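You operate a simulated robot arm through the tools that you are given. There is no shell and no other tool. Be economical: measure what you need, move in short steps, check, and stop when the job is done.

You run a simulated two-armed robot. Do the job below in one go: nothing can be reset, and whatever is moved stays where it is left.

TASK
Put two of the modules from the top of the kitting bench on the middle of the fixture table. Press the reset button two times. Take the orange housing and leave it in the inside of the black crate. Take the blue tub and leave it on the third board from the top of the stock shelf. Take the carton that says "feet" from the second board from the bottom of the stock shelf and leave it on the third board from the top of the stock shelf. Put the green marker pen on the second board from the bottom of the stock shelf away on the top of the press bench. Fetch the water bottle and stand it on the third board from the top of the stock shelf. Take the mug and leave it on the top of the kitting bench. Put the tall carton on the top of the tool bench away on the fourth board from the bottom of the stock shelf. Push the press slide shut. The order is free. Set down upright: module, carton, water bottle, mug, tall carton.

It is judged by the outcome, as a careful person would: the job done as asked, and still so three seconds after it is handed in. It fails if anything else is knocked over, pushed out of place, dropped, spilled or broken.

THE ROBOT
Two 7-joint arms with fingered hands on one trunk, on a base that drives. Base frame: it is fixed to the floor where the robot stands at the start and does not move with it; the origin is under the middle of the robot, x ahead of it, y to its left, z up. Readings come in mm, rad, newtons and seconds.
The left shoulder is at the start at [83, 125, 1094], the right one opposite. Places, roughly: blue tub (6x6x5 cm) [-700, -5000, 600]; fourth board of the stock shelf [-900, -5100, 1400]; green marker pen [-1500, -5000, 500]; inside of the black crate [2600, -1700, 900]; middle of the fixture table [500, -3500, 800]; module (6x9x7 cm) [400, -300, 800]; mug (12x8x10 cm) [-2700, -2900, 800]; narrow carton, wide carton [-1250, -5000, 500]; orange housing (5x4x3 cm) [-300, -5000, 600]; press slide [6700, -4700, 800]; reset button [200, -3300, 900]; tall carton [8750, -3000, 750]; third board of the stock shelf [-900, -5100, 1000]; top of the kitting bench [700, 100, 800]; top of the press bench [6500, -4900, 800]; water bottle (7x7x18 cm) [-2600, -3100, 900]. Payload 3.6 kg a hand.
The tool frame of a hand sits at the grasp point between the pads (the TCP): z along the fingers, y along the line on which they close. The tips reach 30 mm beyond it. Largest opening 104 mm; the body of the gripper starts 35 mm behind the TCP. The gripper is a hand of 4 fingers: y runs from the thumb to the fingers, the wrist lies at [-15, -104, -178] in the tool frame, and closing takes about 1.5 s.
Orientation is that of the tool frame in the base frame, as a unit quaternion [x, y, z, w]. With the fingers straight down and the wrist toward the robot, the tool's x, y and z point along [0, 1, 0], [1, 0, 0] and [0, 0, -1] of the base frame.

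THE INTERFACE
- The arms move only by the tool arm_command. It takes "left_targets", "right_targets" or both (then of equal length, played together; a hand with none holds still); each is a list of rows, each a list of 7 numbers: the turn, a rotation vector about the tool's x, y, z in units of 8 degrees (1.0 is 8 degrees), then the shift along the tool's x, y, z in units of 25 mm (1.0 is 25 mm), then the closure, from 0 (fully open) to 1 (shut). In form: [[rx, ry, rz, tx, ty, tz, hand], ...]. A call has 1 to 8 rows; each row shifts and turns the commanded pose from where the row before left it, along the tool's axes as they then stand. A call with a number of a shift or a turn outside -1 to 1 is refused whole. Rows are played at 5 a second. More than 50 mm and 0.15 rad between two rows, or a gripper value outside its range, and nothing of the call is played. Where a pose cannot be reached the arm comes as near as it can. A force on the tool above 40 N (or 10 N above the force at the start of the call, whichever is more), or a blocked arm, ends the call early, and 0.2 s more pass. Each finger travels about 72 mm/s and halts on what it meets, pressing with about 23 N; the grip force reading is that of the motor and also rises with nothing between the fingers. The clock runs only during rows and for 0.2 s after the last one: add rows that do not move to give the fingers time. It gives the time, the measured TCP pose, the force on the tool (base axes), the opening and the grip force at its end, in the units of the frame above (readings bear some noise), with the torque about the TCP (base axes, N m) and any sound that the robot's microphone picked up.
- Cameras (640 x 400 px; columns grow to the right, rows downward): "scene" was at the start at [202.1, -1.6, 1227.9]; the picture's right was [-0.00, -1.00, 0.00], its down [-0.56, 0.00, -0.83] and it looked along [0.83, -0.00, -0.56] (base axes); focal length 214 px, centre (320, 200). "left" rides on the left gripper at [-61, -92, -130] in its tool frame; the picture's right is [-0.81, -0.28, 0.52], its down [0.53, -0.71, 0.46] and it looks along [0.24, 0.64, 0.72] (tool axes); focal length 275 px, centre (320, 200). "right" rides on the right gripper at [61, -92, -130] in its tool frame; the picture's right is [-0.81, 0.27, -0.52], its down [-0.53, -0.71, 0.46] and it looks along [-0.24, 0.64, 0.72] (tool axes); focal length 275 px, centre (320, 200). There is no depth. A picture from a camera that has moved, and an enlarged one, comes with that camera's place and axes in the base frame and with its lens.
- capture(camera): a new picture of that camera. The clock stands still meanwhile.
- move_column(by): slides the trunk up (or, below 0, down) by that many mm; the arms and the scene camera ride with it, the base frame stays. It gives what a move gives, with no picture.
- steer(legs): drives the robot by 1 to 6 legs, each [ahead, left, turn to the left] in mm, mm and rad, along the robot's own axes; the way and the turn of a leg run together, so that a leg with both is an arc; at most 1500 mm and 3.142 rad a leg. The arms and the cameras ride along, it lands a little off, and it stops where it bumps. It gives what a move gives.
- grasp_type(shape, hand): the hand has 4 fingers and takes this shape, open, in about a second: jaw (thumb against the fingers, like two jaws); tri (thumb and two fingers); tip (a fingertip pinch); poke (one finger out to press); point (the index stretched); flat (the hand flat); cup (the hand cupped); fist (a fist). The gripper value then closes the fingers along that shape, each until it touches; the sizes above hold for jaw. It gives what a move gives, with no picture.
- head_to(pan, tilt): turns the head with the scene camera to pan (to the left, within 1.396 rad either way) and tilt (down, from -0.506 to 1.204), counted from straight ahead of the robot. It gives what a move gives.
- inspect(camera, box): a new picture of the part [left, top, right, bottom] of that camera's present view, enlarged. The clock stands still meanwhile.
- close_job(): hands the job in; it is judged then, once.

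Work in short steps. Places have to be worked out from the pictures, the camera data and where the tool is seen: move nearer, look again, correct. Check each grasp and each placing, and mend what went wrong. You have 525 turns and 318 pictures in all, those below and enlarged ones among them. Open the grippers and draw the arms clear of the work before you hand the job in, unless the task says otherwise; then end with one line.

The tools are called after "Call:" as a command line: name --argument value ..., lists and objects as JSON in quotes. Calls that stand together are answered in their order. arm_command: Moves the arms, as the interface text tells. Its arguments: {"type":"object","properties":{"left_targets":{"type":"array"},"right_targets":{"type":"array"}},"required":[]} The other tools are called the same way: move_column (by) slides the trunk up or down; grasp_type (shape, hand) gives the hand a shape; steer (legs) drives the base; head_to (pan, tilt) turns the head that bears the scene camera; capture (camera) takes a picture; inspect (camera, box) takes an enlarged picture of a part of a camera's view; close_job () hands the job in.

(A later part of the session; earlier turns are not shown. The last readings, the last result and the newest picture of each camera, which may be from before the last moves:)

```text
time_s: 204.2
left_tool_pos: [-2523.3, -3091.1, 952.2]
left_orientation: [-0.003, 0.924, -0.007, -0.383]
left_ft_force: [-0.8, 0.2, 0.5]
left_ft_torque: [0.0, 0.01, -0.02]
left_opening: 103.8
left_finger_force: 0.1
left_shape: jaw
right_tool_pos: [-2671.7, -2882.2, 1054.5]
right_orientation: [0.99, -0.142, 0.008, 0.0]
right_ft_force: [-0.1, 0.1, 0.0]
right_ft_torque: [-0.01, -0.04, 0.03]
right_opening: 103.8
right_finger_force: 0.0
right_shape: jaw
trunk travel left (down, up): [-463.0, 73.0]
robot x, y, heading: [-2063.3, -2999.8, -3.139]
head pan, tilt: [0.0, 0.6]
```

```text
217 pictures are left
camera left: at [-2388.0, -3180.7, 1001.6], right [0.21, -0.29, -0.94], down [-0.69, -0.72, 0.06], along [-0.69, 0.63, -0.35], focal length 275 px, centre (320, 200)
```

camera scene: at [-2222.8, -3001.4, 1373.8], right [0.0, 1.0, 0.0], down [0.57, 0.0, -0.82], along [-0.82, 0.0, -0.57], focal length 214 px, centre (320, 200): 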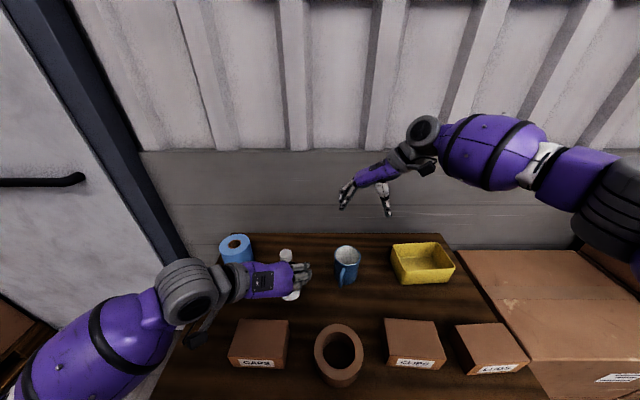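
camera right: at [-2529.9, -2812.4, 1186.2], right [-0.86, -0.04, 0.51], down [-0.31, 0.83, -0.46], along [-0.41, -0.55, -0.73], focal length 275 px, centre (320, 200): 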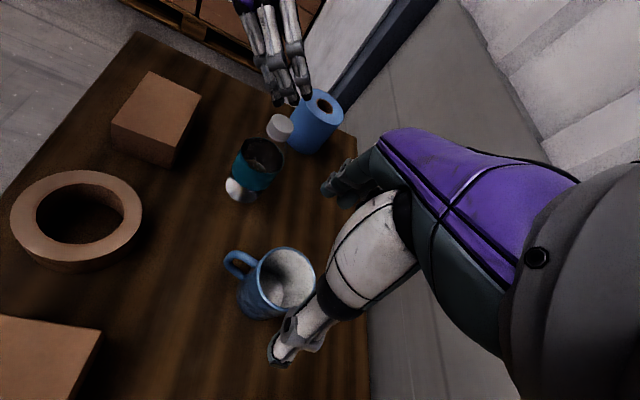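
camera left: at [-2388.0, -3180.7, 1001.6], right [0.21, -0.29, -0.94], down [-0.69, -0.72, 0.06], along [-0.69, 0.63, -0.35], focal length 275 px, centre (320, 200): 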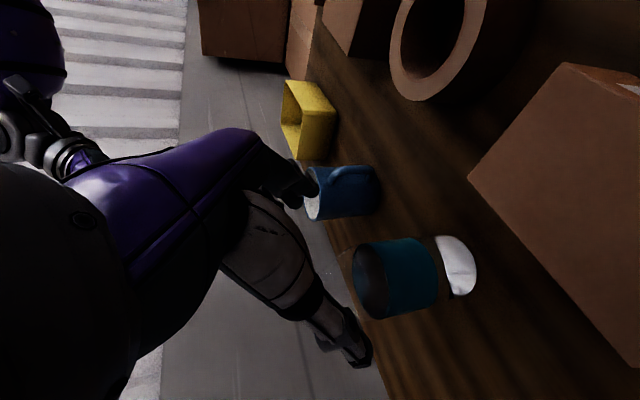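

The bottle is on the approach axis. I advance along the fingers and close around the body.

Call:
arm_command --left_targets '[[0, 0, 0, 0, 0.08, 0.96, 0], [0, 0, 0, 0, 0, 0.96, 0], [0, 0, 0, 0, 0, 0.96, 0], [0, 0, 0, 0, 0, 0.96, 0], [0, 0, 0, 0, 0, 0.96, 0]]'

Call:
capture --camera "left"

Call:
capture --camera "right"

```text
time_s: 205.4
left_tool_pos: [-2608.1, -3090.5, 866.0]
left_orientation: [-0.002, 0.923, -0.009, -0.384]
left_ft_force: [0.3, 1.1, 0.5]
left_ft_torque: [-0.03, 0.03, 0.01]
left_opening: 104.1
left_finger_force: 0.1
left_shape: jaw
right_tool_pos: [-2672.2, -2881.2, 1054.9]
right_orientation: [0.99, -0.142, 0.007, 0.001]
right_ft_force: [0.1, 0.1, 0.1]
right_ft_torque: [0.0, -0.01, -0.02]
right_opening: 103.9
right_finger_force: 0.0
right_shape: jaw
trunk travel left (down, up): [-463.0, 73.0]
robot x, y, heading: [-2064.6, -2997.6, -3.143]
head pan, tilt: [0.0, 0.6]
```

```text
216 pictures are left
camera left: at [-2472.5, -3180.5, 915.0], right [0.21, -0.29, -0.94], down [-0.69, -0.72, 0.07], along [-0.69, 0.63, -0.35], focal length 275 px, centre (320, 200)
```

left: 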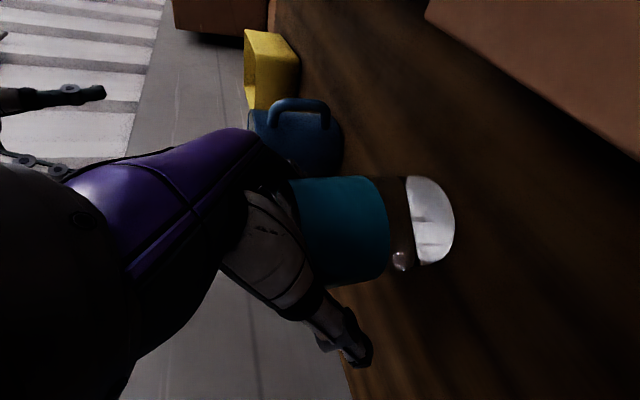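

```text
215 pictures are left
camera right: at [-2591.3, -2812.0, 1185.9], right [-0.86, -0.03, 0.51], down [-0.31, 0.83, -0.46], along [-0.41, -0.55, -0.73], focal length 275 px, centre (320, 200)
```

right: 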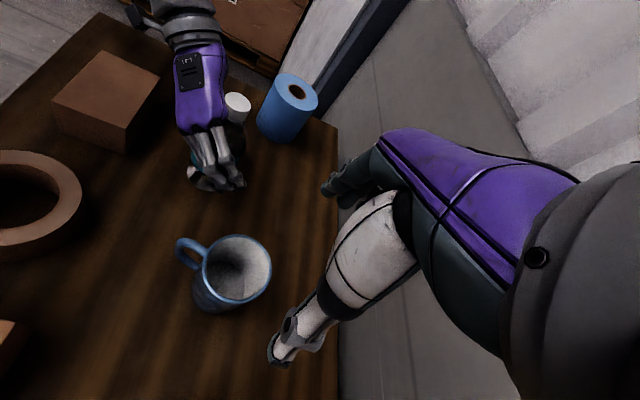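

I close the left hand on the bottle while the right hand centres over the mug and descends to just above the rim.

Call:
arm_command --left_targets '[[0, 0, 0, 0, 0, 0, 0.5], [0, 0, 0, 0, 0, 0, 1], [0, 0, 0, 0, 0, 0, 1], [0, 0, 0, 0, 0, 0, 1], [0, 0, 0, 0, 0, 0, 1], [0, 0, 0, 0, 0, 0, 1], [0, 0, 0, 0, 0, 0, 1]]' --right_targets '[[0, 0, 0.7, 0, 0, 0, 0], [0, 0, 0, 0.36, 0.63, 0, 0], [0, 0, 0, 0.36, 0.63, 0, 0], [0, 0, 0, 0, 0, 1, 0], [0, 0, 0, 0, 0, 1, 0], [0, 0, 0, 0, 0, 1, 0], [0, 0, 0, 0, 0, 1, 0]]'

Call:
capture --camera "right"

Call:
capture --camera "scene"

```text
time_s: 207.0
left_tool_pos: [-2607.9, -3090.2, 864.2]
left_orientation: [-0.002, 0.923, -0.008, -0.384]
left_ft_force: [-0.5, -0.7, -1.0]
left_ft_torque: [-0.09, 0.11, 0.02]
left_opening: 42.8
left_finger_force: 22.8
left_shape: jaw
right_tool_pos: [-2649.5, -2906.6, 958.9]
right_orientation: [0.982, -0.19, 0.005, 0.001]
right_ft_force: [-0.8, 0.4, -0.4]
right_ft_torque: [0.01, -0.01, 0.03]
right_opening: 103.9
right_finger_force: 0.1
right_shape: jaw
right hand out of reach, approached as far as the arm can: row 3, 5, 6, 7
trunk travel left (down, up): [-463.0, 73.0]
robot x, y, heading: [-2066.0, -3001.9, -3.138]
head pan, tilt: [0.0, 0.6]
```

```text
214 pictures are left
camera right: at [-2560.9, -2844.8, 1090.6], right [-0.86, 0.05, 0.51], down [-0.22, 0.86, -0.46], along [-0.46, -0.51, -0.73], focal length 275 px, centre (320, 200)
```

right: 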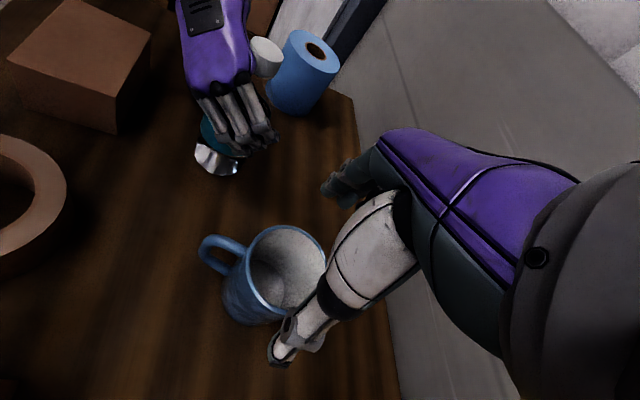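

```text
213 pictures are left
camera scene: at [-2221.7, -3001.3, 1373.9], right [0.0, 1.0, 0.0], down [0.56, 0.0, -0.83], along [-0.83, 0.0, -0.56], focal length 214 px, centre (320, 200)
```

scene: 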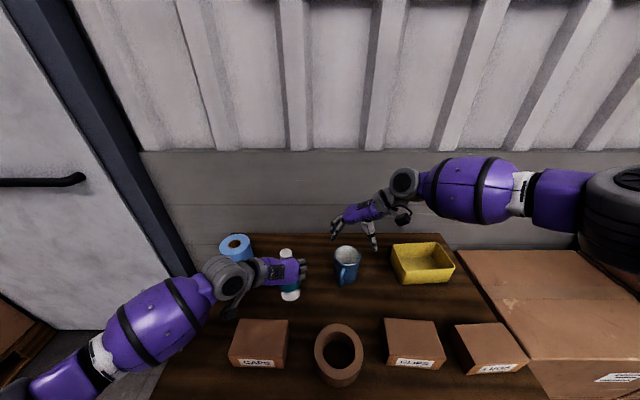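

The bottle is gripped. The right arm is limited in this wrist orientation, so I rotate that hand about 33° toward a wrist-back posture; the thumb still clears the handle.

Call:
arm_command --right_targets '[[0, 0, 1, 0, 0, -0.4, 0], [0, 0, 1, 0, 0, 0, 0], [0, 0, 1, 0, 0, 0, 0], [0, 0, 1, 0, 0, 0, 0]]'

Call:
capture --camera "right"

```text
time_s: 208.0
left_tool_pos: [-2606.9, -3090.2, 865.6]
left_orientation: [-0.002, 0.923, -0.008, -0.384]
left_ft_force: [-0.8, -0.2, -0.4]
left_ft_torque: [-0.05, 0.09, 0.03]
left_opening: 42.7
left_finger_force: 23.6
left_shape: jaw
right_tool_pos: [-2647.5, -2906.5, 970.8]
right_orientation: [0.891, -0.453, 0.006, -0.001]
right_ft_force: [-0.3, 0.2, -0.4]
right_ft_torque: [0.02, 0.03, 0.03]
right_opening: 104.0
right_finger_force: 0.1
right_shape: jaw
trunk travel left (down, up): [-463.0, 73.0]
robot x, y, heading: [-2064.6, -3001.7, -3.14]
head pan, tilt: [0.0, 0.6]
```

```text
212 pictures are left
camera right: at [-2541.0, -2902.6, 1101.8], right [-0.71, 0.49, 0.51], down [0.27, 0.85, -0.46], along [-0.66, -0.19, -0.73], focal length 275 px, centre (320, 200)
```

right: 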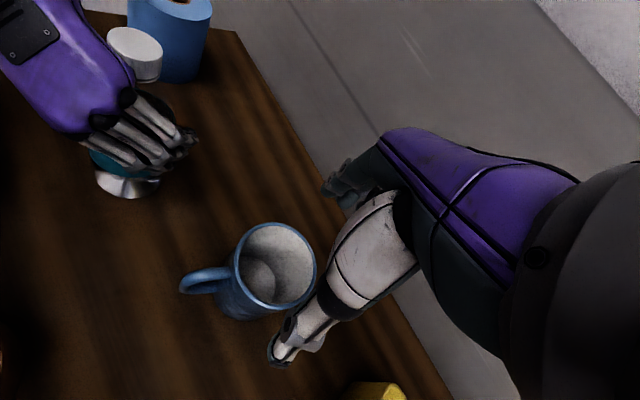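

That pose is reachable. I shift 20 mm along the closing axis and descend to just above the rim.

Call:
arm_command --right_targets '[[0, 0, 0, 0, 0.8, 0, 0], [0, 0, 0, 0, 0, 1, 0], [0, 0, 0, 0, 0, 1, 0]]'

Call:
inspect --camera "right" --box '[170, 150, 430, 380]'

```text
time_s: 208.8
left_tool_pos: [-2607.4, -3090.3, 865.8]
left_orientation: [-0.002, 0.923, -0.008, -0.384]
left_ft_force: [-0.4, 0.7, -0.2]
left_ft_torque: [-0.04, 0.1, -0.01]
left_opening: 42.4
left_finger_force: 22.8
left_shape: jaw
right_tool_pos: [-2656.0, -2911.1, 927.6]
right_orientation: [0.891, -0.454, 0.006, -0.001]
right_ft_force: [0.0, 0.2, 0.4]
right_ft_torque: [-0.02, -0.01, 0.01]
right_opening: 103.9
right_finger_force: 0.0
right_shape: jaw
right hand out of reach, approached as far as the arm can: row 3
trunk travel left (down, up): [-463.0, 73.0]
robot x, y, heading: [-2064.8, -2999.3, -3.144]
head pan, tilt: [0.0, 0.6]
```

```text
1.74 times, centred on (300, 265) of right
camera zoom: at [-2549.1, -2907.3, 1058.1], right [-0.71, 0.5, 0.51], down [0.27, 0.85, -0.46], along [-0.66, -0.19, -0.73], focal length 479 px, centre (355, 87)
```

zoom: 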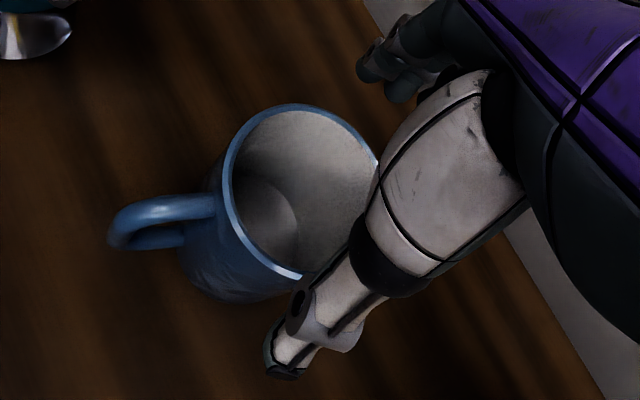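

The trunk is too high for a comfortable reach down. I lift the bottle and raise the right hand, then lower the trunk by the same amount.

Call:
arm_command --left_targets '[[0, 0, 0, 0.4, 0, -0.4, 1], [0, 0, 0, 0.707, 0, -0.707, 1], [0, 0, 0, 0.707, 0, -0.707, 1], [0, 0, 0, 0.707, 0, -0.707, 1], [0, 0, 0, 0.707, 0, -0.707, 1], [0, 0, 0, 0.707, 0, -0.707, 1]]' --right_targets '[[0, 0, 0, 0, 0, -0.87, 0], [0, 0, 0, 0, 0, -0.87, 0], [0, 0, 0, 0, 0, -0.87, 0], [0, 0, 0, 0, 0, -0.87, 0], [0, 0, 0, 0, 0, -0.87, 0], [0, 0, 0, 0, 0, -0.87, 0]]'

Call:
capture --camera "scene"

```text
time_s: 210.2
left_tool_pos: [-2608.6, -3089.9, 1006.0]
left_orientation: [-0.002, 0.924, -0.009, -0.382]
left_ft_force: [-0.2, -0.5, -2.6]
left_ft_torque: [-0.01, 0.01, -0.01]
left_opening: 42.3
left_finger_force: 23.3
left_shape: jaw
right_tool_pos: [-2654.1, -2909.4, 1055.9]
right_orientation: [0.891, -0.453, 0.007, -0.001]
right_ft_force: [-0.7, 0.5, -0.5]
right_ft_torque: [0.0, 0.02, -0.07]
right_opening: 103.8
right_finger_force: 0.1
right_shape: jaw
trunk travel left (down, up): [-463.0, 73.0]
robot x, y, heading: [-2065.3, -3002.2, -3.141]
head pan, tilt: [0.0, 0.6]
```

```text
210 pictures are left
camera scene: at [-2221.5, -3001.4, 1373.9], right [0.0, 1.0, 0.0], down [0.56, 0.0, -0.83], along [-0.83, 0.0, -0.56], focal length 214 px, centre (320, 200)
```

scene: 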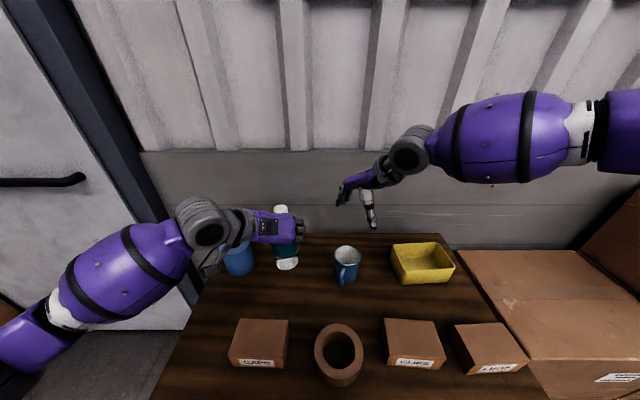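

The bottle is lifted upright. I lower the trunk by 120.

Call:
move_column --by -120

Call:
arm_command --right_targets '[[0, 0, 0, 0, 0.4, 0.2, 0], [0, 0, 0, 0, 0, 0.5, 0]]'

Call:
inspect --camera "right" --box '[170, 150, 430, 380]'

```text
time_s: 211.7
left_tool_pos: [-2607.5, -3090.2, 888.3]
left_orientation: [-0.002, 0.923, -0.008, -0.384]
left_ft_force: [-0.2, -0.7, -2.4]
left_ft_torque: [-0.02, -0.01, 0.03]
left_opening: 42.4
left_finger_force: 23.1
left_shape: jaw
right_tool_pos: [-2655.4, -2910.8, 936.9]
right_orientation: [0.891, -0.453, 0.007, -0.001]
right_ft_force: [-0.9, 0.3, -0.4]
right_ft_torque: [0.0, 0.0, -0.02]
right_opening: 103.9
right_finger_force: 0.0
right_shape: jaw
trunk travel left (down, up): [-343.0, 193.0]
robot x, y, heading: [-2066.1, -3003.4, -3.142]
head pan, tilt: [0.0, 0.6]
```

```text
time_s: 212.3
left_tool_pos: [-2608.2, -3090.1, 886.5]
left_orientation: [-0.002, 0.924, -0.008, -0.383]
left_ft_force: [-0.6, -0.5, -2.5]
left_ft_torque: [-0.02, 0.03, 0.02]
left_opening: 42.3
left_finger_force: 23.4
left_shape: jaw
right_tool_pos: [-2663.5, -2917.5, 921.1]
right_orientation: [0.891, -0.453, 0.006, -0.001]
right_ft_force: [0.2, 0.5, -0.4]
right_ft_torque: [0.0, 0.02, -0.01]
right_opening: 103.7
right_finger_force: 0.0
right_shape: jaw
trunk travel left (down, up): [-343.0, 193.0]
robot x, y, heading: [-2066.9, -2999.6, -3.142]
head pan, tilt: [0.0, 0.6]
```

```text
1.74 times, centred on (300, 265) of right
camera zoom: at [-2557.2, -2912.1, 1051.9], right [-0.71, 0.49, 0.51], down [0.27, 0.85, -0.46], along [-0.66, -0.19, -0.73], focal length 479 px, centre (355, 87)
```

zoom: 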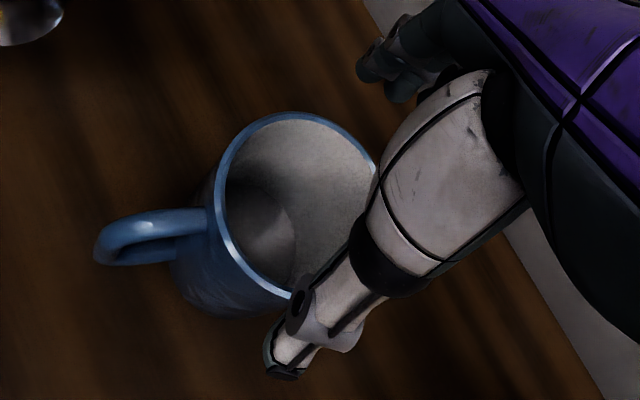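

Aligned within a few millimetres. I descend over the mug and close.

Call:
arm_command --right_targets '[[0, 0, 0, 0.1, -0.08, 0.7, 0], [0, 0, 0, 0, 0, 0.7, 0], [0, 0, 0, 0, 0, 0.7, 0], [0, 0, 0, 0, 0, 0.7, 0]]'

Call:
arm_command --right_targets '[[0, 0, 0, 0, 0, 0, 0.4], [0, 0, 0, 0, 0, 0, 1], [0, 0, 0, 0, 0, 0, 1], [0, 0, 0, 0, 0, 0, 1], [0, 0, 0, 0, 0, 0, 1], [0, 0, 0, 0, 0, 0, 1]]'

Call:
capture --camera "right"

```text
time_s: 213.3
left_tool_pos: [-2605.7, -3089.4, 887.4]
left_orientation: [-0.003, 0.923, -0.008, -0.385]
left_ft_force: [1.0, -0.3, -2.6]
left_ft_torque: [-0.02, 0.01, -0.05]
left_opening: 42.1
left_finger_force: 22.3
left_shape: jaw
right_tool_pos: [-2659.9, -2920.4, 852.2]
right_orientation: [0.891, -0.453, 0.005, 0.002]
right_ft_force: [-1.7, -0.3, 18.9]
right_ft_torque: [-0.1, -0.06, -0.02]
right_opening: 103.9
right_finger_force: 0.1
right_shape: jaw
trunk travel left (down, up): [-343.0, 193.0]
robot x, y, heading: [-2065.6, -3003.3, -3.143]
head pan, tilt: [0.0, 0.6]
```

```text
time_s: 214.7
left_tool_pos: [-2606.2, -3089.0, 887.7]
left_orientation: [-0.002, 0.923, -0.007, -0.384]
left_ft_force: [0.0, 0.1, -2.6]
left_ft_torque: [-0.03, 0.06, 0.01]
left_opening: 42.4
left_finger_force: 22.7
left_shape: jaw
right_tool_pos: [-2659.0, -2920.8, 849.6]
right_orientation: [0.892, -0.452, 0.005, 0.0]
right_ft_force: [-4.1, -2.5, 22.4]
right_ft_torque: [-0.65, 0.86, -0.08]
right_opening: 70.1
right_finger_force: 22.5
right_shape: jaw
trunk travel left (down, up): [-343.0, 193.0]
robot x, y, heading: [-2067.7, -3001.2, -3.141]
head pan, tilt: [0.0, 0.6]
```

```text
208 pictures are left
camera right: at [-2551.9, -2915.8, 981.8], right [-0.7, 0.49, 0.51], down [0.27, 0.85, -0.46], along [-0.66, -0.19, -0.73], focal length 275 px, centre (320, 200)
```

right: 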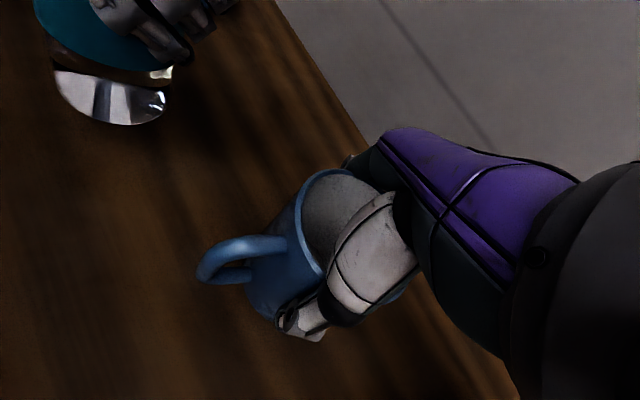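

The mug is gripped with the palm on the rim. I lift both objects.

Call:
arm_command --left_targets '[[0, 0, 0, 0.5, 0, -0.5, 1], [0, 0, 0, 0.5, 0, -0.5, 1], [0, 0, 0, 0.5, 0, -0.5, 1], [0, 0, 0, 0.5, 0, -0.5, 1], [0, 0, 0, 0.5, 0, -0.5, 1], [0, 0, 0, 0.5, 0, -0.5, 1]]' --right_targets '[[0, 0, 0, 0, 0, -0.4, 1], [0, 0, 0, 0, 0, -0.8, 1], [0, 0, 0, 0, 0, -1, 1], [0, 0, 0, 0, 0, -1, 1], [0, 0, 0, 0, 0, -1, 1], [0, 0, 0, 0, 0, -1, 1]]'

Call:
capture --camera "scene"

```text
time_s: 216.1
left_tool_pos: [-2609.7, -3087.7, 993.2]
left_orientation: [-0.002, 0.924, -0.008, -0.383]
left_ft_force: [-0.7, 0.1, -2.7]
left_ft_torque: [-0.03, 0.05, -0.01]
left_opening: 42.3
left_finger_force: 23.6
left_shape: jaw
right_tool_pos: [-2661.8, -2917.5, 979.2]
right_orientation: [0.891, -0.454, 0.007, -0.002]
right_ft_force: [-0.3, 0.0, -3.2]
right_ft_torque: [0.01, -0.01, 0.02]
right_opening: 69.4
right_finger_force: 22.5
right_shape: jaw
trunk travel left (down, up): [-343.0, 193.0]
robot x, y, heading: [-2065.3, -2999.9, -3.146]
head pan, tilt: [0.0, 0.6]
```

```text
207 pictures are left
camera scene: at [-2262.0, -3001.4, 1245.1], right [0.0, 1.0, 0.0], down [0.56, 0.0, -0.83], along [-0.83, 0.0, -0.56], focal length 214 px, centre (320, 200)
```

scene: 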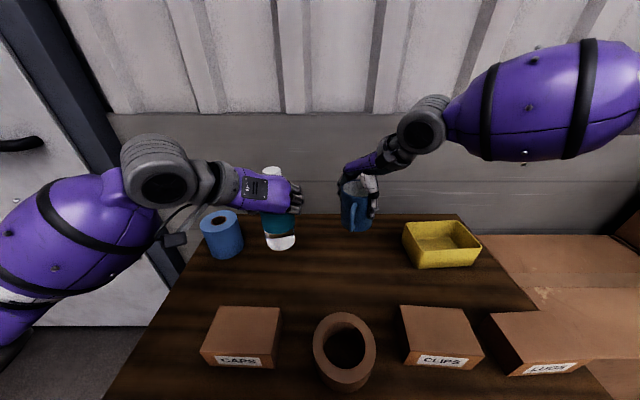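

Both are held upright. I back off, return along the known path, and face the shelf again.

Call:
steer --legs '[[-285, 0, 0], [0, 1020, 0], [-800, 0, 0], [0, 0, 1.571]]'

Call:
capture --camera "scene"

```text
time_s: 230.9
left_tool_pos: [-900.9, -4607.6, 992.0]
left_orientation: [-0.65, 0.656, -0.275, -0.268]
left_ft_force: [0.8, 0.2, -2.8]
left_ft_torque: [-0.02, -0.01, 0.02]
left_opening: 41.9
left_finger_force: 23.1
left_shape: jaw
right_tool_pos: [-1072.9, -4658.9, 979.1]
right_orientation: [0.953, 0.304, 0.004, -0.005]
right_ft_force: [-0.1, -0.5, -2.0]
right_ft_torque: [0.02, 0.04, -0.03]
right_opening: 68.9
right_finger_force: 23.1
right_shape: jaw
trunk travel left (down, up): [-343.0, 193.0]
robot x, y, heading: [-979.1, -4064.1, -1.58]
head pan, tilt: [0.0, 0.6]
```

```text
206 pictures are left
camera scene: at [-983.9, -4263.1, 1245.1], right [-1.0, 0.01, 0.0], down [0.01, 0.57, -0.82], along [-0.01, -0.82, -0.57], focal length 214 px, centre (320, 200)
```

scene: 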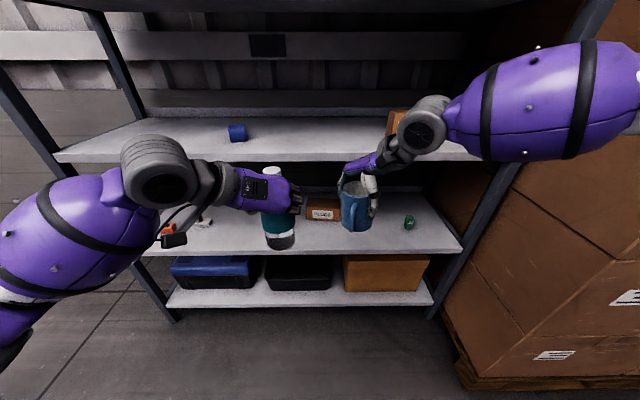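

I raise the trunk, retract the mug hand, and extend the bottle hand forward, still outside the shelf.

Call:
move_column --by 125

Call:
arm_command --left_targets '[[0, 0, 0, 0.5, 0, 0.5, 1], [0, 0, 0, 0.5, 0, 0.5, 1], [0, 0, 0, 0.5, 0, 0.5, 1], [0, 0, 0, 0.5, 0, 0.5, 1], [0, 0, 0, 0.5, 0, 0.5, 1], [0, 0, 0, 0.5, 0, 0.5, 1], [0, 0, 0, 0.5, 0, 0.5, 1], [0, 0, 0, 0.5, 0, 0.5, 1]]' --right_targets '[[0, 0, 0, 0.3, -0.9, 0, 1], [0, 0, 0, 0.3, -0.9, 0, 1], [0, 0, 0, 0.3, -0.9, 0, 1], [0, 0, 0, 0.3, -0.9, 0, 1], [0, 0, 0, 0.3, -0.9, 0, 1], [0, 0, 0, 0.3, -0.9, 0, 1], [0, 0, 0, 0.3, -0.9, 0, 1], [0, 0, 0, 0.3, -0.9, 0, 1]]'

Call:
capture --camera "scene"

```text
time_s: 232.4
left_tool_pos: [-900.3, -4608.0, 1115.9]
left_orientation: [-0.651, 0.656, -0.274, -0.265]
left_ft_force: [-1.0, -0.1, -2.2]
left_ft_torque: [0.01, 0.01, -0.03]
left_opening: 42.0
left_finger_force: 23.1
left_shape: jaw
right_tool_pos: [-1074.4, -4659.8, 1103.0]
right_orientation: [0.953, 0.304, 0.004, -0.007]
right_ft_force: [0.8, 0.0, -3.1]
right_ft_torque: [-0.01, 0.02, 0.01]
right_opening: 68.9
right_finger_force: 22.9
right_shape: jaw
trunk travel left (down, up): [-468.0, 68.0]
robot x, y, heading: [-982.0, -4060.9, -1.587]
head pan, tilt: [0.0, 0.6]
```

```text
time_s: 234.2
left_tool_pos: [-900.3, -4750.7, 1116.6]
left_orientation: [-0.65, 0.656, -0.276, -0.267]
left_ft_force: [-0.4, 0.1, -2.5]
left_ft_torque: [-0.03, -0.03, -0.03]
left_opening: 42.0
left_finger_force: 23.2
left_shape: jaw
right_tool_pos: [-1127.1, -4475.4, 1104.8]
right_orientation: [0.952, 0.304, 0.003, -0.007]
right_ft_force: [-0.2, -0.1, -3.1]
right_ft_torque: [-0.03, 0.02, 0.0]
right_opening: 69.1
right_finger_force: 22.9
right_shape: jaw
trunk travel left (down, up): [-468.0, 68.0]
robot x, y, heading: [-983.5, -4064.1, -1.584]
head pan, tilt: [0.0, 0.6]
```

```text
205 pictures are left
camera scene: at [-984.0, -4219.4, 1379.8], right [-1.0, 0.01, 0.0], down [0.01, 0.56, -0.83], along [-0.01, -0.83, -0.56], focal length 214 px, centre (320, 200)
```

scene: 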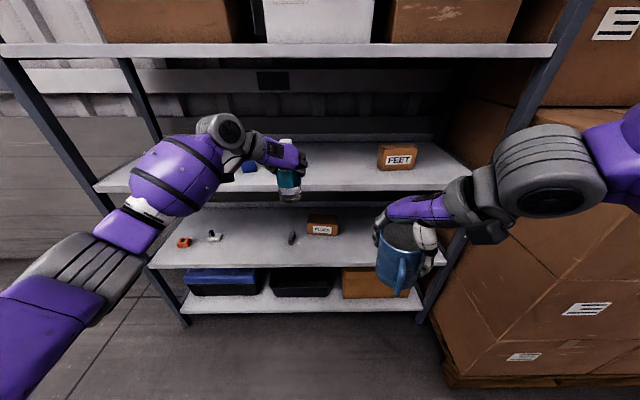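

I drive 250 mm in so the bottle is over board 3, then look.

Call:
steer --legs '[[250, 0, 0]]'

Call:
capture --camera "scene"

```text
time_s: 236.1
left_tool_pos: [-905.2, -5005.1, 1114.7]
left_orientation: [-0.649, 0.657, -0.274, -0.267]
left_ft_force: [-0.4, -0.4, -3.1]
left_ft_torque: [-0.02, -0.03, 0.03]
left_opening: 41.9
left_finger_force: 22.8
left_shape: jaw
right_tool_pos: [-1130.6, -4730.0, 1106.6]
right_orientation: [0.953, 0.304, 0.004, -0.006]
right_ft_force: [-0.6, 0.4, -2.7]
right_ft_torque: [-0.01, -0.02, 0.02]
right_opening: 68.6
right_finger_force: 22.8
right_shape: jaw
trunk travel left (down, up): [-468.0, 68.0]
robot x, y, heading: [-985.9, -4318.3, -1.585]
head pan, tilt: [0.0, 0.6]
```

```text
204 pictures are left
camera scene: at [-987.3, -4474.3, 1379.8], right [-1.0, 0.01, 0.0], down [0.01, 0.57, -0.82], along [-0.01, -0.82, -0.57], focal length 214 px, centre (320, 200)
```

scene: 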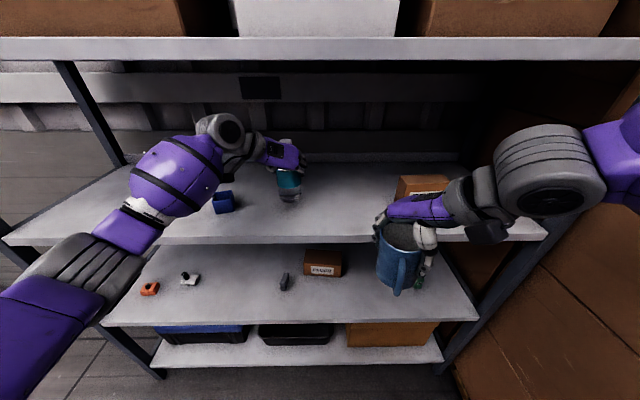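

Lowering the bottle vertically.

Call:
arm_command --left_targets '[[0, 0, 0, -0.4, 0, 0.4, 1], [0, 0, 0, -0.12, 0, 0.12, 1], [0, 0, 0, -0.12, 0, 0.12, 1], [0, 0, 0, -0.1, 0, 0.1, 1]]'

```text
time_s: 237.1
left_tool_pos: [-905.6, -5003.9, 1090.5]
left_orientation: [-0.65, 0.657, -0.274, -0.267]
left_ft_force: [-0.1, -0.2, -2.4]
left_ft_torque: [0.01, -0.03, -0.01]
left_opening: 41.9
left_finger_force: 23.1
left_shape: jaw
right_tool_pos: [-1131.4, -4730.1, 1104.9]
right_orientation: [0.953, 0.303, 0.004, -0.006]
right_ft_force: [0.4, -0.1, -2.4]
right_ft_torque: [-0.02, 0.0, -0.03]
right_opening: 68.8
right_finger_force: 23.3
right_shape: jaw
trunk travel left (down, up): [-468.0, 68.0]
robot x, y, heading: [-985.4, -4319.7, -1.589]
head pan, tilt: [0.0, 0.6]
```

Call:
arm_command --left_targets '[[0, 0, 0, -0.1, 0, 0.1, 1], [0, 0, 0, -0.1, 0, 0.1, 1]]'

```text
time_s: 237.7
left_tool_pos: [-907.4, -5005.2, 1085.0]
left_orientation: [-0.65, 0.656, -0.275, -0.269]
left_ft_force: [2.0, 0.4, 3.3]
left_ft_torque: [-0.05, -0.01, 0.0]
left_opening: 41.8
left_finger_force: 22.9
left_shape: jaw
right_tool_pos: [-1131.7, -4728.8, 1106.9]
right_orientation: [0.953, 0.303, 0.003, -0.006]
right_ft_force: [0.5, -0.2, -3.1]
right_ft_torque: [-0.01, 0.0, 0.0]
right_opening: 68.9
right_finger_force: 23.1
right_shape: jaw
trunk travel left (down, up): [-468.0, 68.0]
robot x, y, heading: [-987.0, -4315.2, -1.583]
head pan, tilt: [0.0, 0.6]
```

Contact. I open slowly and withdraw along the finger axis.

Call:
arm_command --left_targets '[[0, 0, 0, 0, 0, 0, 0.7], [0, 0, 0, 0, 0, 0, 0.5], [0, 0, 0, 0, 0, 0, 0.25], [0, 0, 0, 0, 0, 0, 0], [0, 0, 0, 0, 0, 0, 0], [0, 0, 0, 0, 0, 0, 0], [0, 0, 0, 0, 0, 0, 0]]'

Call:
capture --camera "left"

```text
time_s: 239.3
left_tool_pos: [-907.6, -5004.5, 1083.2]
left_orientation: [-0.65, 0.657, -0.275, -0.267]
left_ft_force: [0.0, 0.2, 0.1]
left_ft_torque: [-0.03, -0.01, -0.01]
left_opening: 103.3
left_finger_force: 0.0
left_shape: jaw
right_tool_pos: [-1131.6, -4731.4, 1107.1]
right_orientation: [0.953, 0.304, 0.004, -0.006]
right_ft_force: [-0.7, -0.8, -2.4]
right_ft_torque: [-0.02, -0.02, 0.01]
right_opening: 69.1
right_finger_force: 23.0
right_shape: jaw
trunk travel left (down, up): [-468.0, 68.0]
robot x, y, heading: [-987.4, -4316.9, -1.587]
head pan, tilt: [0.0, 0.6]
```

```text
203 pictures are left
camera left: at [-815.8, -4869.2, 1133.2], right [0.29, 0.2, -0.94], down [0.71, -0.7, 0.07], along [-0.64, -0.68, -0.35], focal length 275 px, centre (320, 200)
```

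left: 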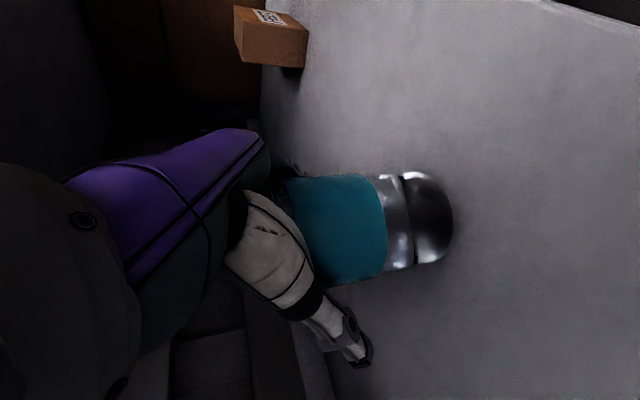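

The bottle stands free. I withdraw along -z of the tool.

Call:
arm_command --left_targets '[[0, 0, 0, 0, 0, -0.6, 0], [0, 0, 0, 0, 0, -1, 0], [0, 0, 0, 0, 0, -1, 0], [0, 0, 0, 0, 0, -1, 0], [0, 0, 0, 0, 0, -1, 0], [0, 0, 0, 0, 0, -1, 0]]'

Call:
capture --camera "scene"

```text
time_s: 240.7
left_tool_pos: [-905.9, -4904.4, 1180.0]
left_orientation: [-0.65, 0.657, -0.274, -0.266]
left_ft_force: [0.6, 0.4, -0.5]
left_ft_torque: [0.0, -0.03, -0.01]
left_opening: 103.7
left_finger_force: 0.0
left_shape: jaw
right_tool_pos: [-1131.2, -4730.0, 1106.4]
right_orientation: [0.953, 0.303, 0.003, -0.006]
right_ft_force: [-0.6, 0.7, -3.5]
right_ft_torque: [-0.02, -0.01, -0.02]
right_opening: 69.5
right_finger_force: 23.0
right_shape: jaw
trunk travel left (down, up): [-468.0, 68.0]
robot x, y, heading: [-985.1, -4316.7, -1.582]
head pan, tilt: [0.0, 0.6]
```

```text
202 pictures are left
camera scene: at [-987.3, -4473.4, 1379.9], right [-1.0, 0.01, 0.0], down [0.01, 0.56, -0.83], along [-0.01, -0.83, -0.56], focal length 214 px, centre (320, 200)
```

scene: 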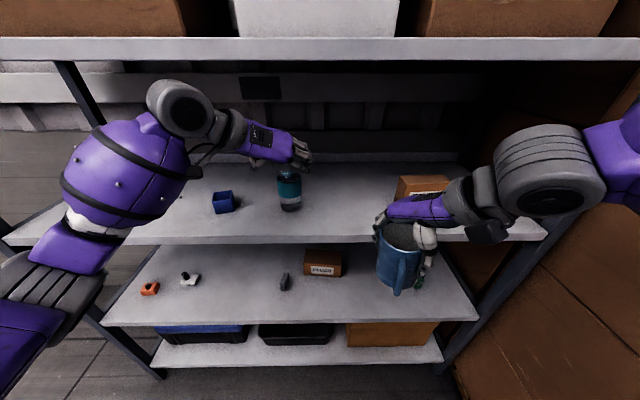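

The bottle stands on board 3. With the mug still in the right hand, I'll take the orange housing with the left: back out, shift left, lower the trunk, and re-level the left hand.

Call:
steer --legs '[[-280, 0, 0], [0, 470, 0.012]]'

Call:
arm_command --left_targets '[[0, -1, 0, 0, 0, 0, 0], [0, -1, 0, 0, 0, 0, 0], [0, -1, 0, 0, 0, 0, 0], [0, -1, 0, 0, 0, 0, 0], [0, -1, 0, 0, 0, 0, 0], [0, -0.6, 0, 0, 0, 0, 0], [0, 0, -1, 0, 0, 0, 0], [0, 0, -1, 0, 0, 0, 0]]'

Call:
arm_command --left_targets '[[0, 0, -1, 0, 0, 0, 0], [0, 0, -1, 0, 0, 0, 0], [0, 0, -1, 0, 0, 0, 0], [0, 0, -1, 0, 0, 0, 0], [0, 0, -1, 0, 0, 0, 0], [0, 0, -1, 0, 0, 0, 0], [0, 0, -1, 0, 0, 0, 0], [0, 0, -1, 0, 0, 0, 0]]'

Call:
move_column --by -330

Call:
capture --camera "scene"

```text
time_s: 245.0
left_tool_pos: [-450.8, -4634.8, 1179.1]
left_orientation: [-0.645, 0.661, -0.273, -0.27]
left_ft_force: [-0.1, 0.3, 0.1]
left_ft_torque: [-0.02, -0.01, -0.01]
left_opening: 103.5
left_finger_force: 0.0
left_shape: jaw
right_tool_pos: [-673.9, -4458.4, 1104.5]
right_orientation: [0.955, 0.297, 0.004, -0.006]
right_ft_force: [0.6, 0.1, -2.1]
right_ft_torque: [0.01, 0.0, -0.02]
right_opening: 68.9
right_finger_force: 22.7
right_shape: jaw
trunk travel left (down, up): [-468.0, 68.0]
robot x, y, heading: [-526.4, -4049.8, -1.6]
head pan, tilt: [0.0, 0.6]
```

```text
time_s: 246.8
left_tool_pos: [-450.8, -4632.7, 1179.6]
left_orientation: [0.793, -0.609, 0.008, -0.002]
left_ft_force: [0.0, 0.1, -0.1]
left_ft_torque: [-0.02, 0.0, -0.01]
left_opening: 103.4
left_finger_force: 0.1
left_shape: jaw
right_tool_pos: [-674.0, -4458.1, 1104.2]
right_orientation: [0.955, 0.297, 0.004, -0.006]
right_ft_force: [-0.9, -0.4, -2.9]
right_ft_torque: [-0.09, 0.01, 0.02]
right_opening: 68.9
right_finger_force: 23.4
right_shape: jaw
trunk travel left (down, up): [-468.0, 68.0]
robot x, y, heading: [-521.8, -4044.4, -1.598]
head pan, tilt: [0.0, 0.6]
```

```text
time_s: 248.6
left_tool_pos: [-451.4, -4634.6, 1178.7]
left_orientation: [0.995, -0.095, 0.007, 0.002]
left_ft_force: [-0.5, 0.6, 0.4]
left_ft_torque: [0.03, -0.03, 0.0]
left_opening: 103.7
left_finger_force: 0.0
left_shape: jaw
right_tool_pos: [-674.5, -4458.1, 1104.6]
right_orientation: [0.955, 0.296, 0.003, -0.006]
right_ft_force: [-0.1, 0.2, -4.1]
right_ft_torque: [-0.02, 0.0, -0.02]
right_opening: 69.0
right_finger_force: 23.2
right_shape: jaw
trunk travel left (down, up): [-468.0, 68.0]
robot x, y, heading: [-524.3, -4044.5, -1.602]
head pan, tilt: [0.0, 0.6]
```

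```text
time_s: 251.8
left_tool_pos: [-451.1, -4633.9, 849.6]
left_orientation: [0.995, -0.097, 0.007, 0.002]
left_ft_force: [-0.6, 0.5, -0.2]
left_ft_torque: [-0.02, 0.02, -0.01]
left_opening: 103.7
left_finger_force: 0.2
left_shape: jaw
right_tool_pos: [-673.6, -4470.9, 740.9]
right_orientation: [0.954, 0.296, 0.018, -0.047]
right_ft_force: [-0.3, 0.4, -3.6]
right_ft_torque: [-0.03, 0.04, -0.05]
right_opening: 68.8
right_finger_force: 22.9
right_shape: jaw
trunk travel left (down, up): [-138.0, 398.0]
robot x, y, heading: [-522.3, -4047.5, -1.6]
head pan, tilt: [0.0, 0.6]
```

```text
201 pictures are left
camera scene: at [-530.1, -4305.9, 1030.3], right [-1.0, 0.03, 0.0], down [0.02, 0.56, -0.83], along [-0.02, -0.82, -0.56], focal length 214 px, centre (320, 200)
```

scene: 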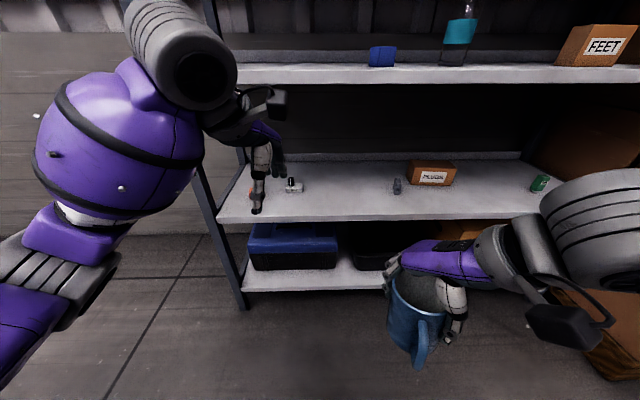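

Call:
capture --camera "left"

```text
200 pictures are left
camera left: at [-496.2, -4531.7, 978.7], right [-0.74, 0.42, -0.53], down [0.67, 0.6, -0.45], along [0.12, -0.68, -0.72], focal length 275 px, centre (320, 200)
```

left: 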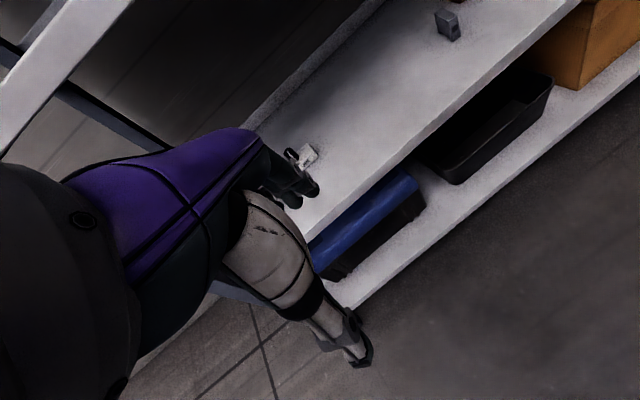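

The hand hides the housing. I lower the hand to entry height, shift left, and approach.

Call:
arm_command --left_targets '[[0, 0, 0, 0, 0, 0.9, 0], [0, 0, 0, 0, 0, 0.9, 0], [0, 0, 0, 0, 0, 0.9, 0], [0, 0, 0, 0, 0, 0.9, 0], [0, 0, 0, 0, 0, 0.9, 0], [0, 0, 0, 0, 0, 0.9, 0], [0, 0, 0, 0, 0, 0.9, 0]]'

Call:
steer --legs '[[150, 60, 0.03]]'

Call:
capture --camera "scene"

Call:
capture --camera "left"

```text
time_s: 253.4
left_tool_pos: [-449.4, -4636.5, 691.6]
left_orientation: [0.995, -0.097, 0.007, 0.003]
left_ft_force: [-0.2, -0.3, 0.1]
left_ft_torque: [0.03, 0.03, 0.03]
left_opening: 103.9
left_finger_force: 0.0
left_shape: jaw
right_tool_pos: [-674.9, -4473.1, 740.8]
right_orientation: [0.954, 0.296, 0.019, -0.049]
right_ft_force: [0.1, -0.6, -3.3]
right_ft_torque: [-0.01, -0.02, 0.02]
right_opening: 68.8
right_finger_force: 23.0
right_shape: jaw
trunk travel left (down, up): [-138.0, 398.0]
robot x, y, heading: [-519.2, -4049.3, -1.599]
head pan, tilt: [0.0, 0.6]
```

```text
time_s: 254.9
left_tool_pos: [-375.0, -4787.6, 690.7]
left_orientation: [0.997, -0.083, 0.007, 0.001]
left_ft_force: [-0.1, -0.4, -0.2]
left_ft_torque: [0.01, 0.0, 0.04]
left_opening: 103.8
left_finger_force: 0.0
left_shape: jaw
right_tool_pos: [-605.3, -4628.2, 741.0]
right_orientation: [0.95, 0.309, 0.017, -0.049]
right_ft_force: [-0.5, -0.3, -2.7]
right_ft_torque: [0.02, 0.03, 0.0]
right_opening: 68.7
right_finger_force: 23.1
right_shape: jaw
trunk travel left (down, up): [-138.0, 398.0]
robot x, y, heading: [-466.9, -4202.0, -1.567]
head pan, tilt: [0.0, 0.6]
```

```text
199 pictures are left
camera scene: at [-465.1, -4459.6, 1030.0], right [-1.0, 0.0, 0.0], down [0.0, 0.57, -0.82], along [0.0, -0.82, -0.57], focal length 214 px, centre (320, 200)
```

scene: 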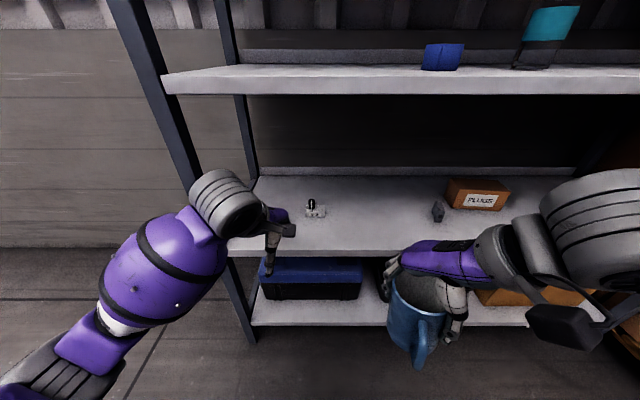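

```text
198 pictures are left
camera left: at [-422.4, -4685.8, 818.9], right [-0.75, 0.4, -0.53], down [0.65, 0.61, -0.45], along [0.14, -0.68, -0.72], focal length 275 px, centre (320, 200)
```

left: 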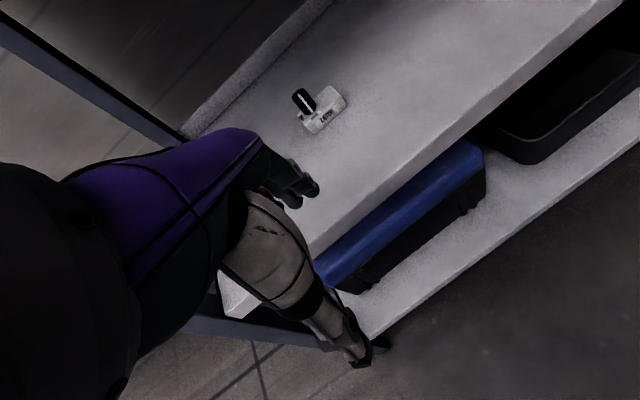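

I shift the base right so the arm comes in diagonally, away from the left post, and move the hand left to uncover the housing.

Call:
steer --legs '[[0, -90, 0]]'

Call:
arm_command --left_targets '[[0, 0, 0, 1, 0.1, 0, 0], [0, 0, 0, 1, 0.1, 0, 0], [0, 0, 0, 1, 0.1, 0, 0], [0, 0, 0, 1, 0.1, 0, 0], [0, 0, 0, 1, 0.1, 0, 0], [0, 0, 0, 1, 0.1, 0, 0]]'

Call:
capture --camera "scene"

```text
time_s: 256.0
left_tool_pos: [-465.6, -4787.9, 691.0]
left_orientation: [0.996, -0.084, 0.007, 0.001]
left_ft_force: [0.4, -0.8, -0.2]
left_ft_torque: [0.0, 0.02, 0.02]
left_opening: 103.9
left_finger_force: 0.0
left_shape: jaw
right_tool_pos: [-695.6, -4627.1, 740.2]
right_orientation: [0.95, 0.308, 0.018, -0.048]
right_ft_force: [-0.7, 0.0, -2.9]
right_ft_torque: [-0.04, -0.02, -0.02]
right_opening: 68.8
right_finger_force: 23.0
right_shape: jaw
trunk travel left (down, up): [-138.0, 398.0]
robot x, y, heading: [-556.0, -4202.8, -1.572]
head pan, tilt: [0.0, 0.6]
```

```text
time_s: 257.4
left_tool_pos: [-320.1, -4827.3, 691.5]
left_orientation: [0.996, -0.084, 0.007, 0.001]
left_ft_force: [-0.2, 0.0, 1.2]
left_ft_torque: [0.01, 0.02, 0.01]
left_opening: 103.7
left_finger_force: 0.0
left_shape: jaw
right_tool_pos: [-695.5, -4627.7, 740.8]
right_orientation: [0.95, 0.308, 0.018, -0.049]
right_ft_force: [-0.4, 0.7, -3.1]
right_ft_torque: [-0.02, 0.01, -0.01]
right_opening: 68.8
right_finger_force: 23.8
right_shape: jaw
trunk travel left (down, up): [-138.0, 398.0]
robot x, y, heading: [-555.3, -4201.1, -1.57]
head pan, tilt: [0.0, 0.6]
```

```text
197 pictures are left
camera scene: at [-554.8, -4459.1, 1030.2], right [-1.0, 0.0, 0.0], down [0.0, 0.57, -0.82], along [0.0, -0.82, -0.57], focal length 214 px, centre (320, 200)
```

scene: 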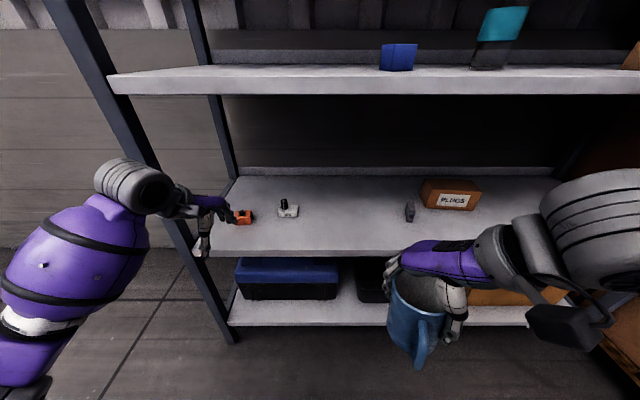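

Call:
inspect --camera "scene" --box '[190, 180, 320, 260]'

Call:
capture --camera "left"

```text
4.92 times, centred on (255, 220) of scene
camera zoom: at [-554.8, -4459.1, 1030.2], right [-1.0, 0.0, 0.0], down [0.0, 0.57, -0.82], along [0.0, -0.82, -0.57], focal length 1056 px, centre (640, 102)
```

zoom: 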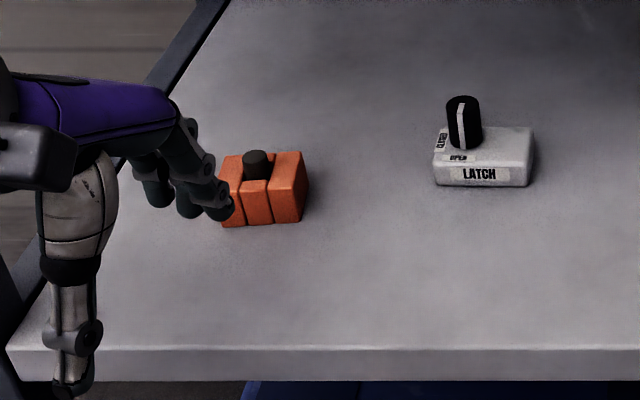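

```text
195 pictures are left
camera left: at [-367.7, -4726.2, 821.3], right [-0.75, 0.4, -0.53], down [0.65, 0.61, -0.45], along [0.14, -0.68, -0.72], focal length 275 px, centre (320, 200)
```

left: 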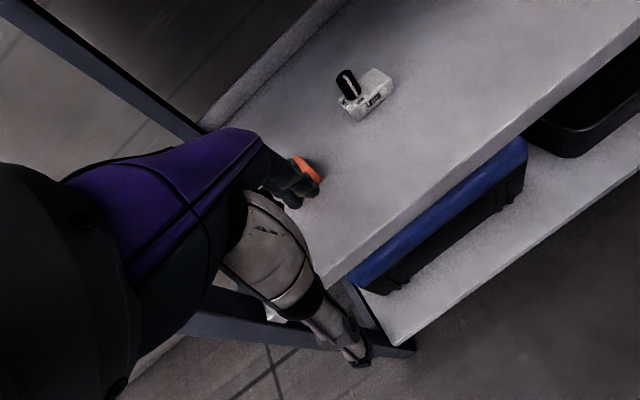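

The orange housing is centred at about (-315,-4983), roughly 47×38×30 mm with a black knob on top. I rotate the hand to match and move over it.

Call:
steer --legs '[[90, 0, 0]]'

Call:
arm_command --left_targets '[[0, 0, -0.76, 0, 0, 0, 0], [0, 0, -0.76, 0, 0, 0, 0], [0, 0, -0.76, 0, 0, 0, 0], [0, 0, 0, -0.24, 0.88, 0, 0], [0, 0, 0, -0.24, 0.88, 0, 0], [0, 0, 0, -0.24, 0.88, 0, 0]]'

Call:
capture --camera "left"

Call:
capture --camera "scene"

```text
time_s: 258.5
left_tool_pos: [-318.9, -4917.5, 692.4]
left_orientation: [0.997, -0.083, 0.007, 0.002]
left_ft_force: [-0.3, 0.2, -0.4]
left_ft_torque: [0.01, 0.02, 0.04]
left_opening: 103.8
left_finger_force: 0.1
left_shape: jaw
right_tool_pos: [-693.7, -4716.6, 739.9]
right_orientation: [0.95, 0.309, 0.019, -0.049]
right_ft_force: [0.0, -0.8, -2.5]
right_ft_torque: [0.0, -0.02, 0.01]
right_opening: 68.9
right_finger_force: 23.2
right_shape: jaw
trunk travel left (down, up): [-138.0, 398.0]
robot x, y, heading: [-556.8, -4288.7, -1.573]
head pan, tilt: [0.0, 0.6]
```

```text
time_s: 259.9
left_tool_pos: [-327.4, -4986.2, 691.5]
left_orientation: [0.997, 0.075, 0.006, 0.004]
left_ft_force: [-0.2, 0.9, 0.3]
left_ft_torque: [-0.03, 0.02, 0.0]
left_opening: 103.8
left_finger_force: 0.0
left_shape: jaw
right_tool_pos: [-694.7, -4716.5, 740.9]
right_orientation: [0.95, 0.309, 0.018, -0.049]
right_ft_force: [0.6, -0.9, -3.1]
right_ft_torque: [-0.02, -0.01, 0.01]
right_opening: 69.0
right_finger_force: 23.4
right_shape: jaw
trunk travel left (down, up): [-138.0, 398.0]
robot x, y, heading: [-556.3, -4292.2, -1.571]
head pan, tilt: [0.0, 0.6]
```

```text
194 pictures are left
camera left: at [-405.7, -4903.7, 820.5], right [-0.84, 0.15, -0.53], down [0.42, 0.78, -0.45], along [0.35, -0.6, -0.72], focal length 275 px, centre (320, 200)
```

left: 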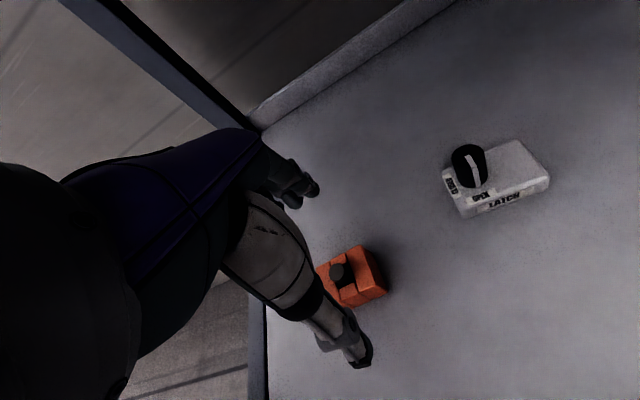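

```text
193 pictures are left
camera scene: at [-554.8, -4548.5, 1030.1], right [-1.0, 0.0, 0.0], down [0.0, 0.57, -0.82], along [0.0, -0.82, -0.57], focal length 214 px, centre (320, 200)
```

scene: 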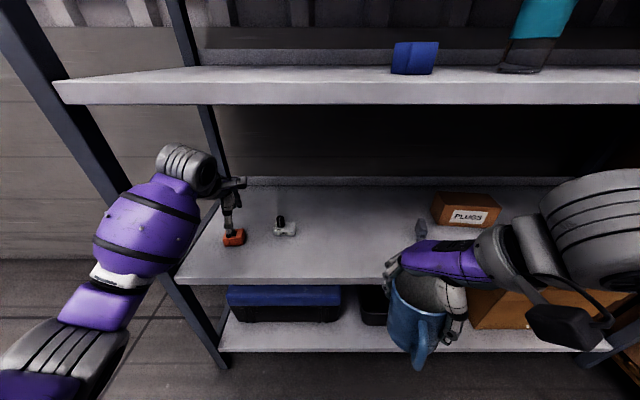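

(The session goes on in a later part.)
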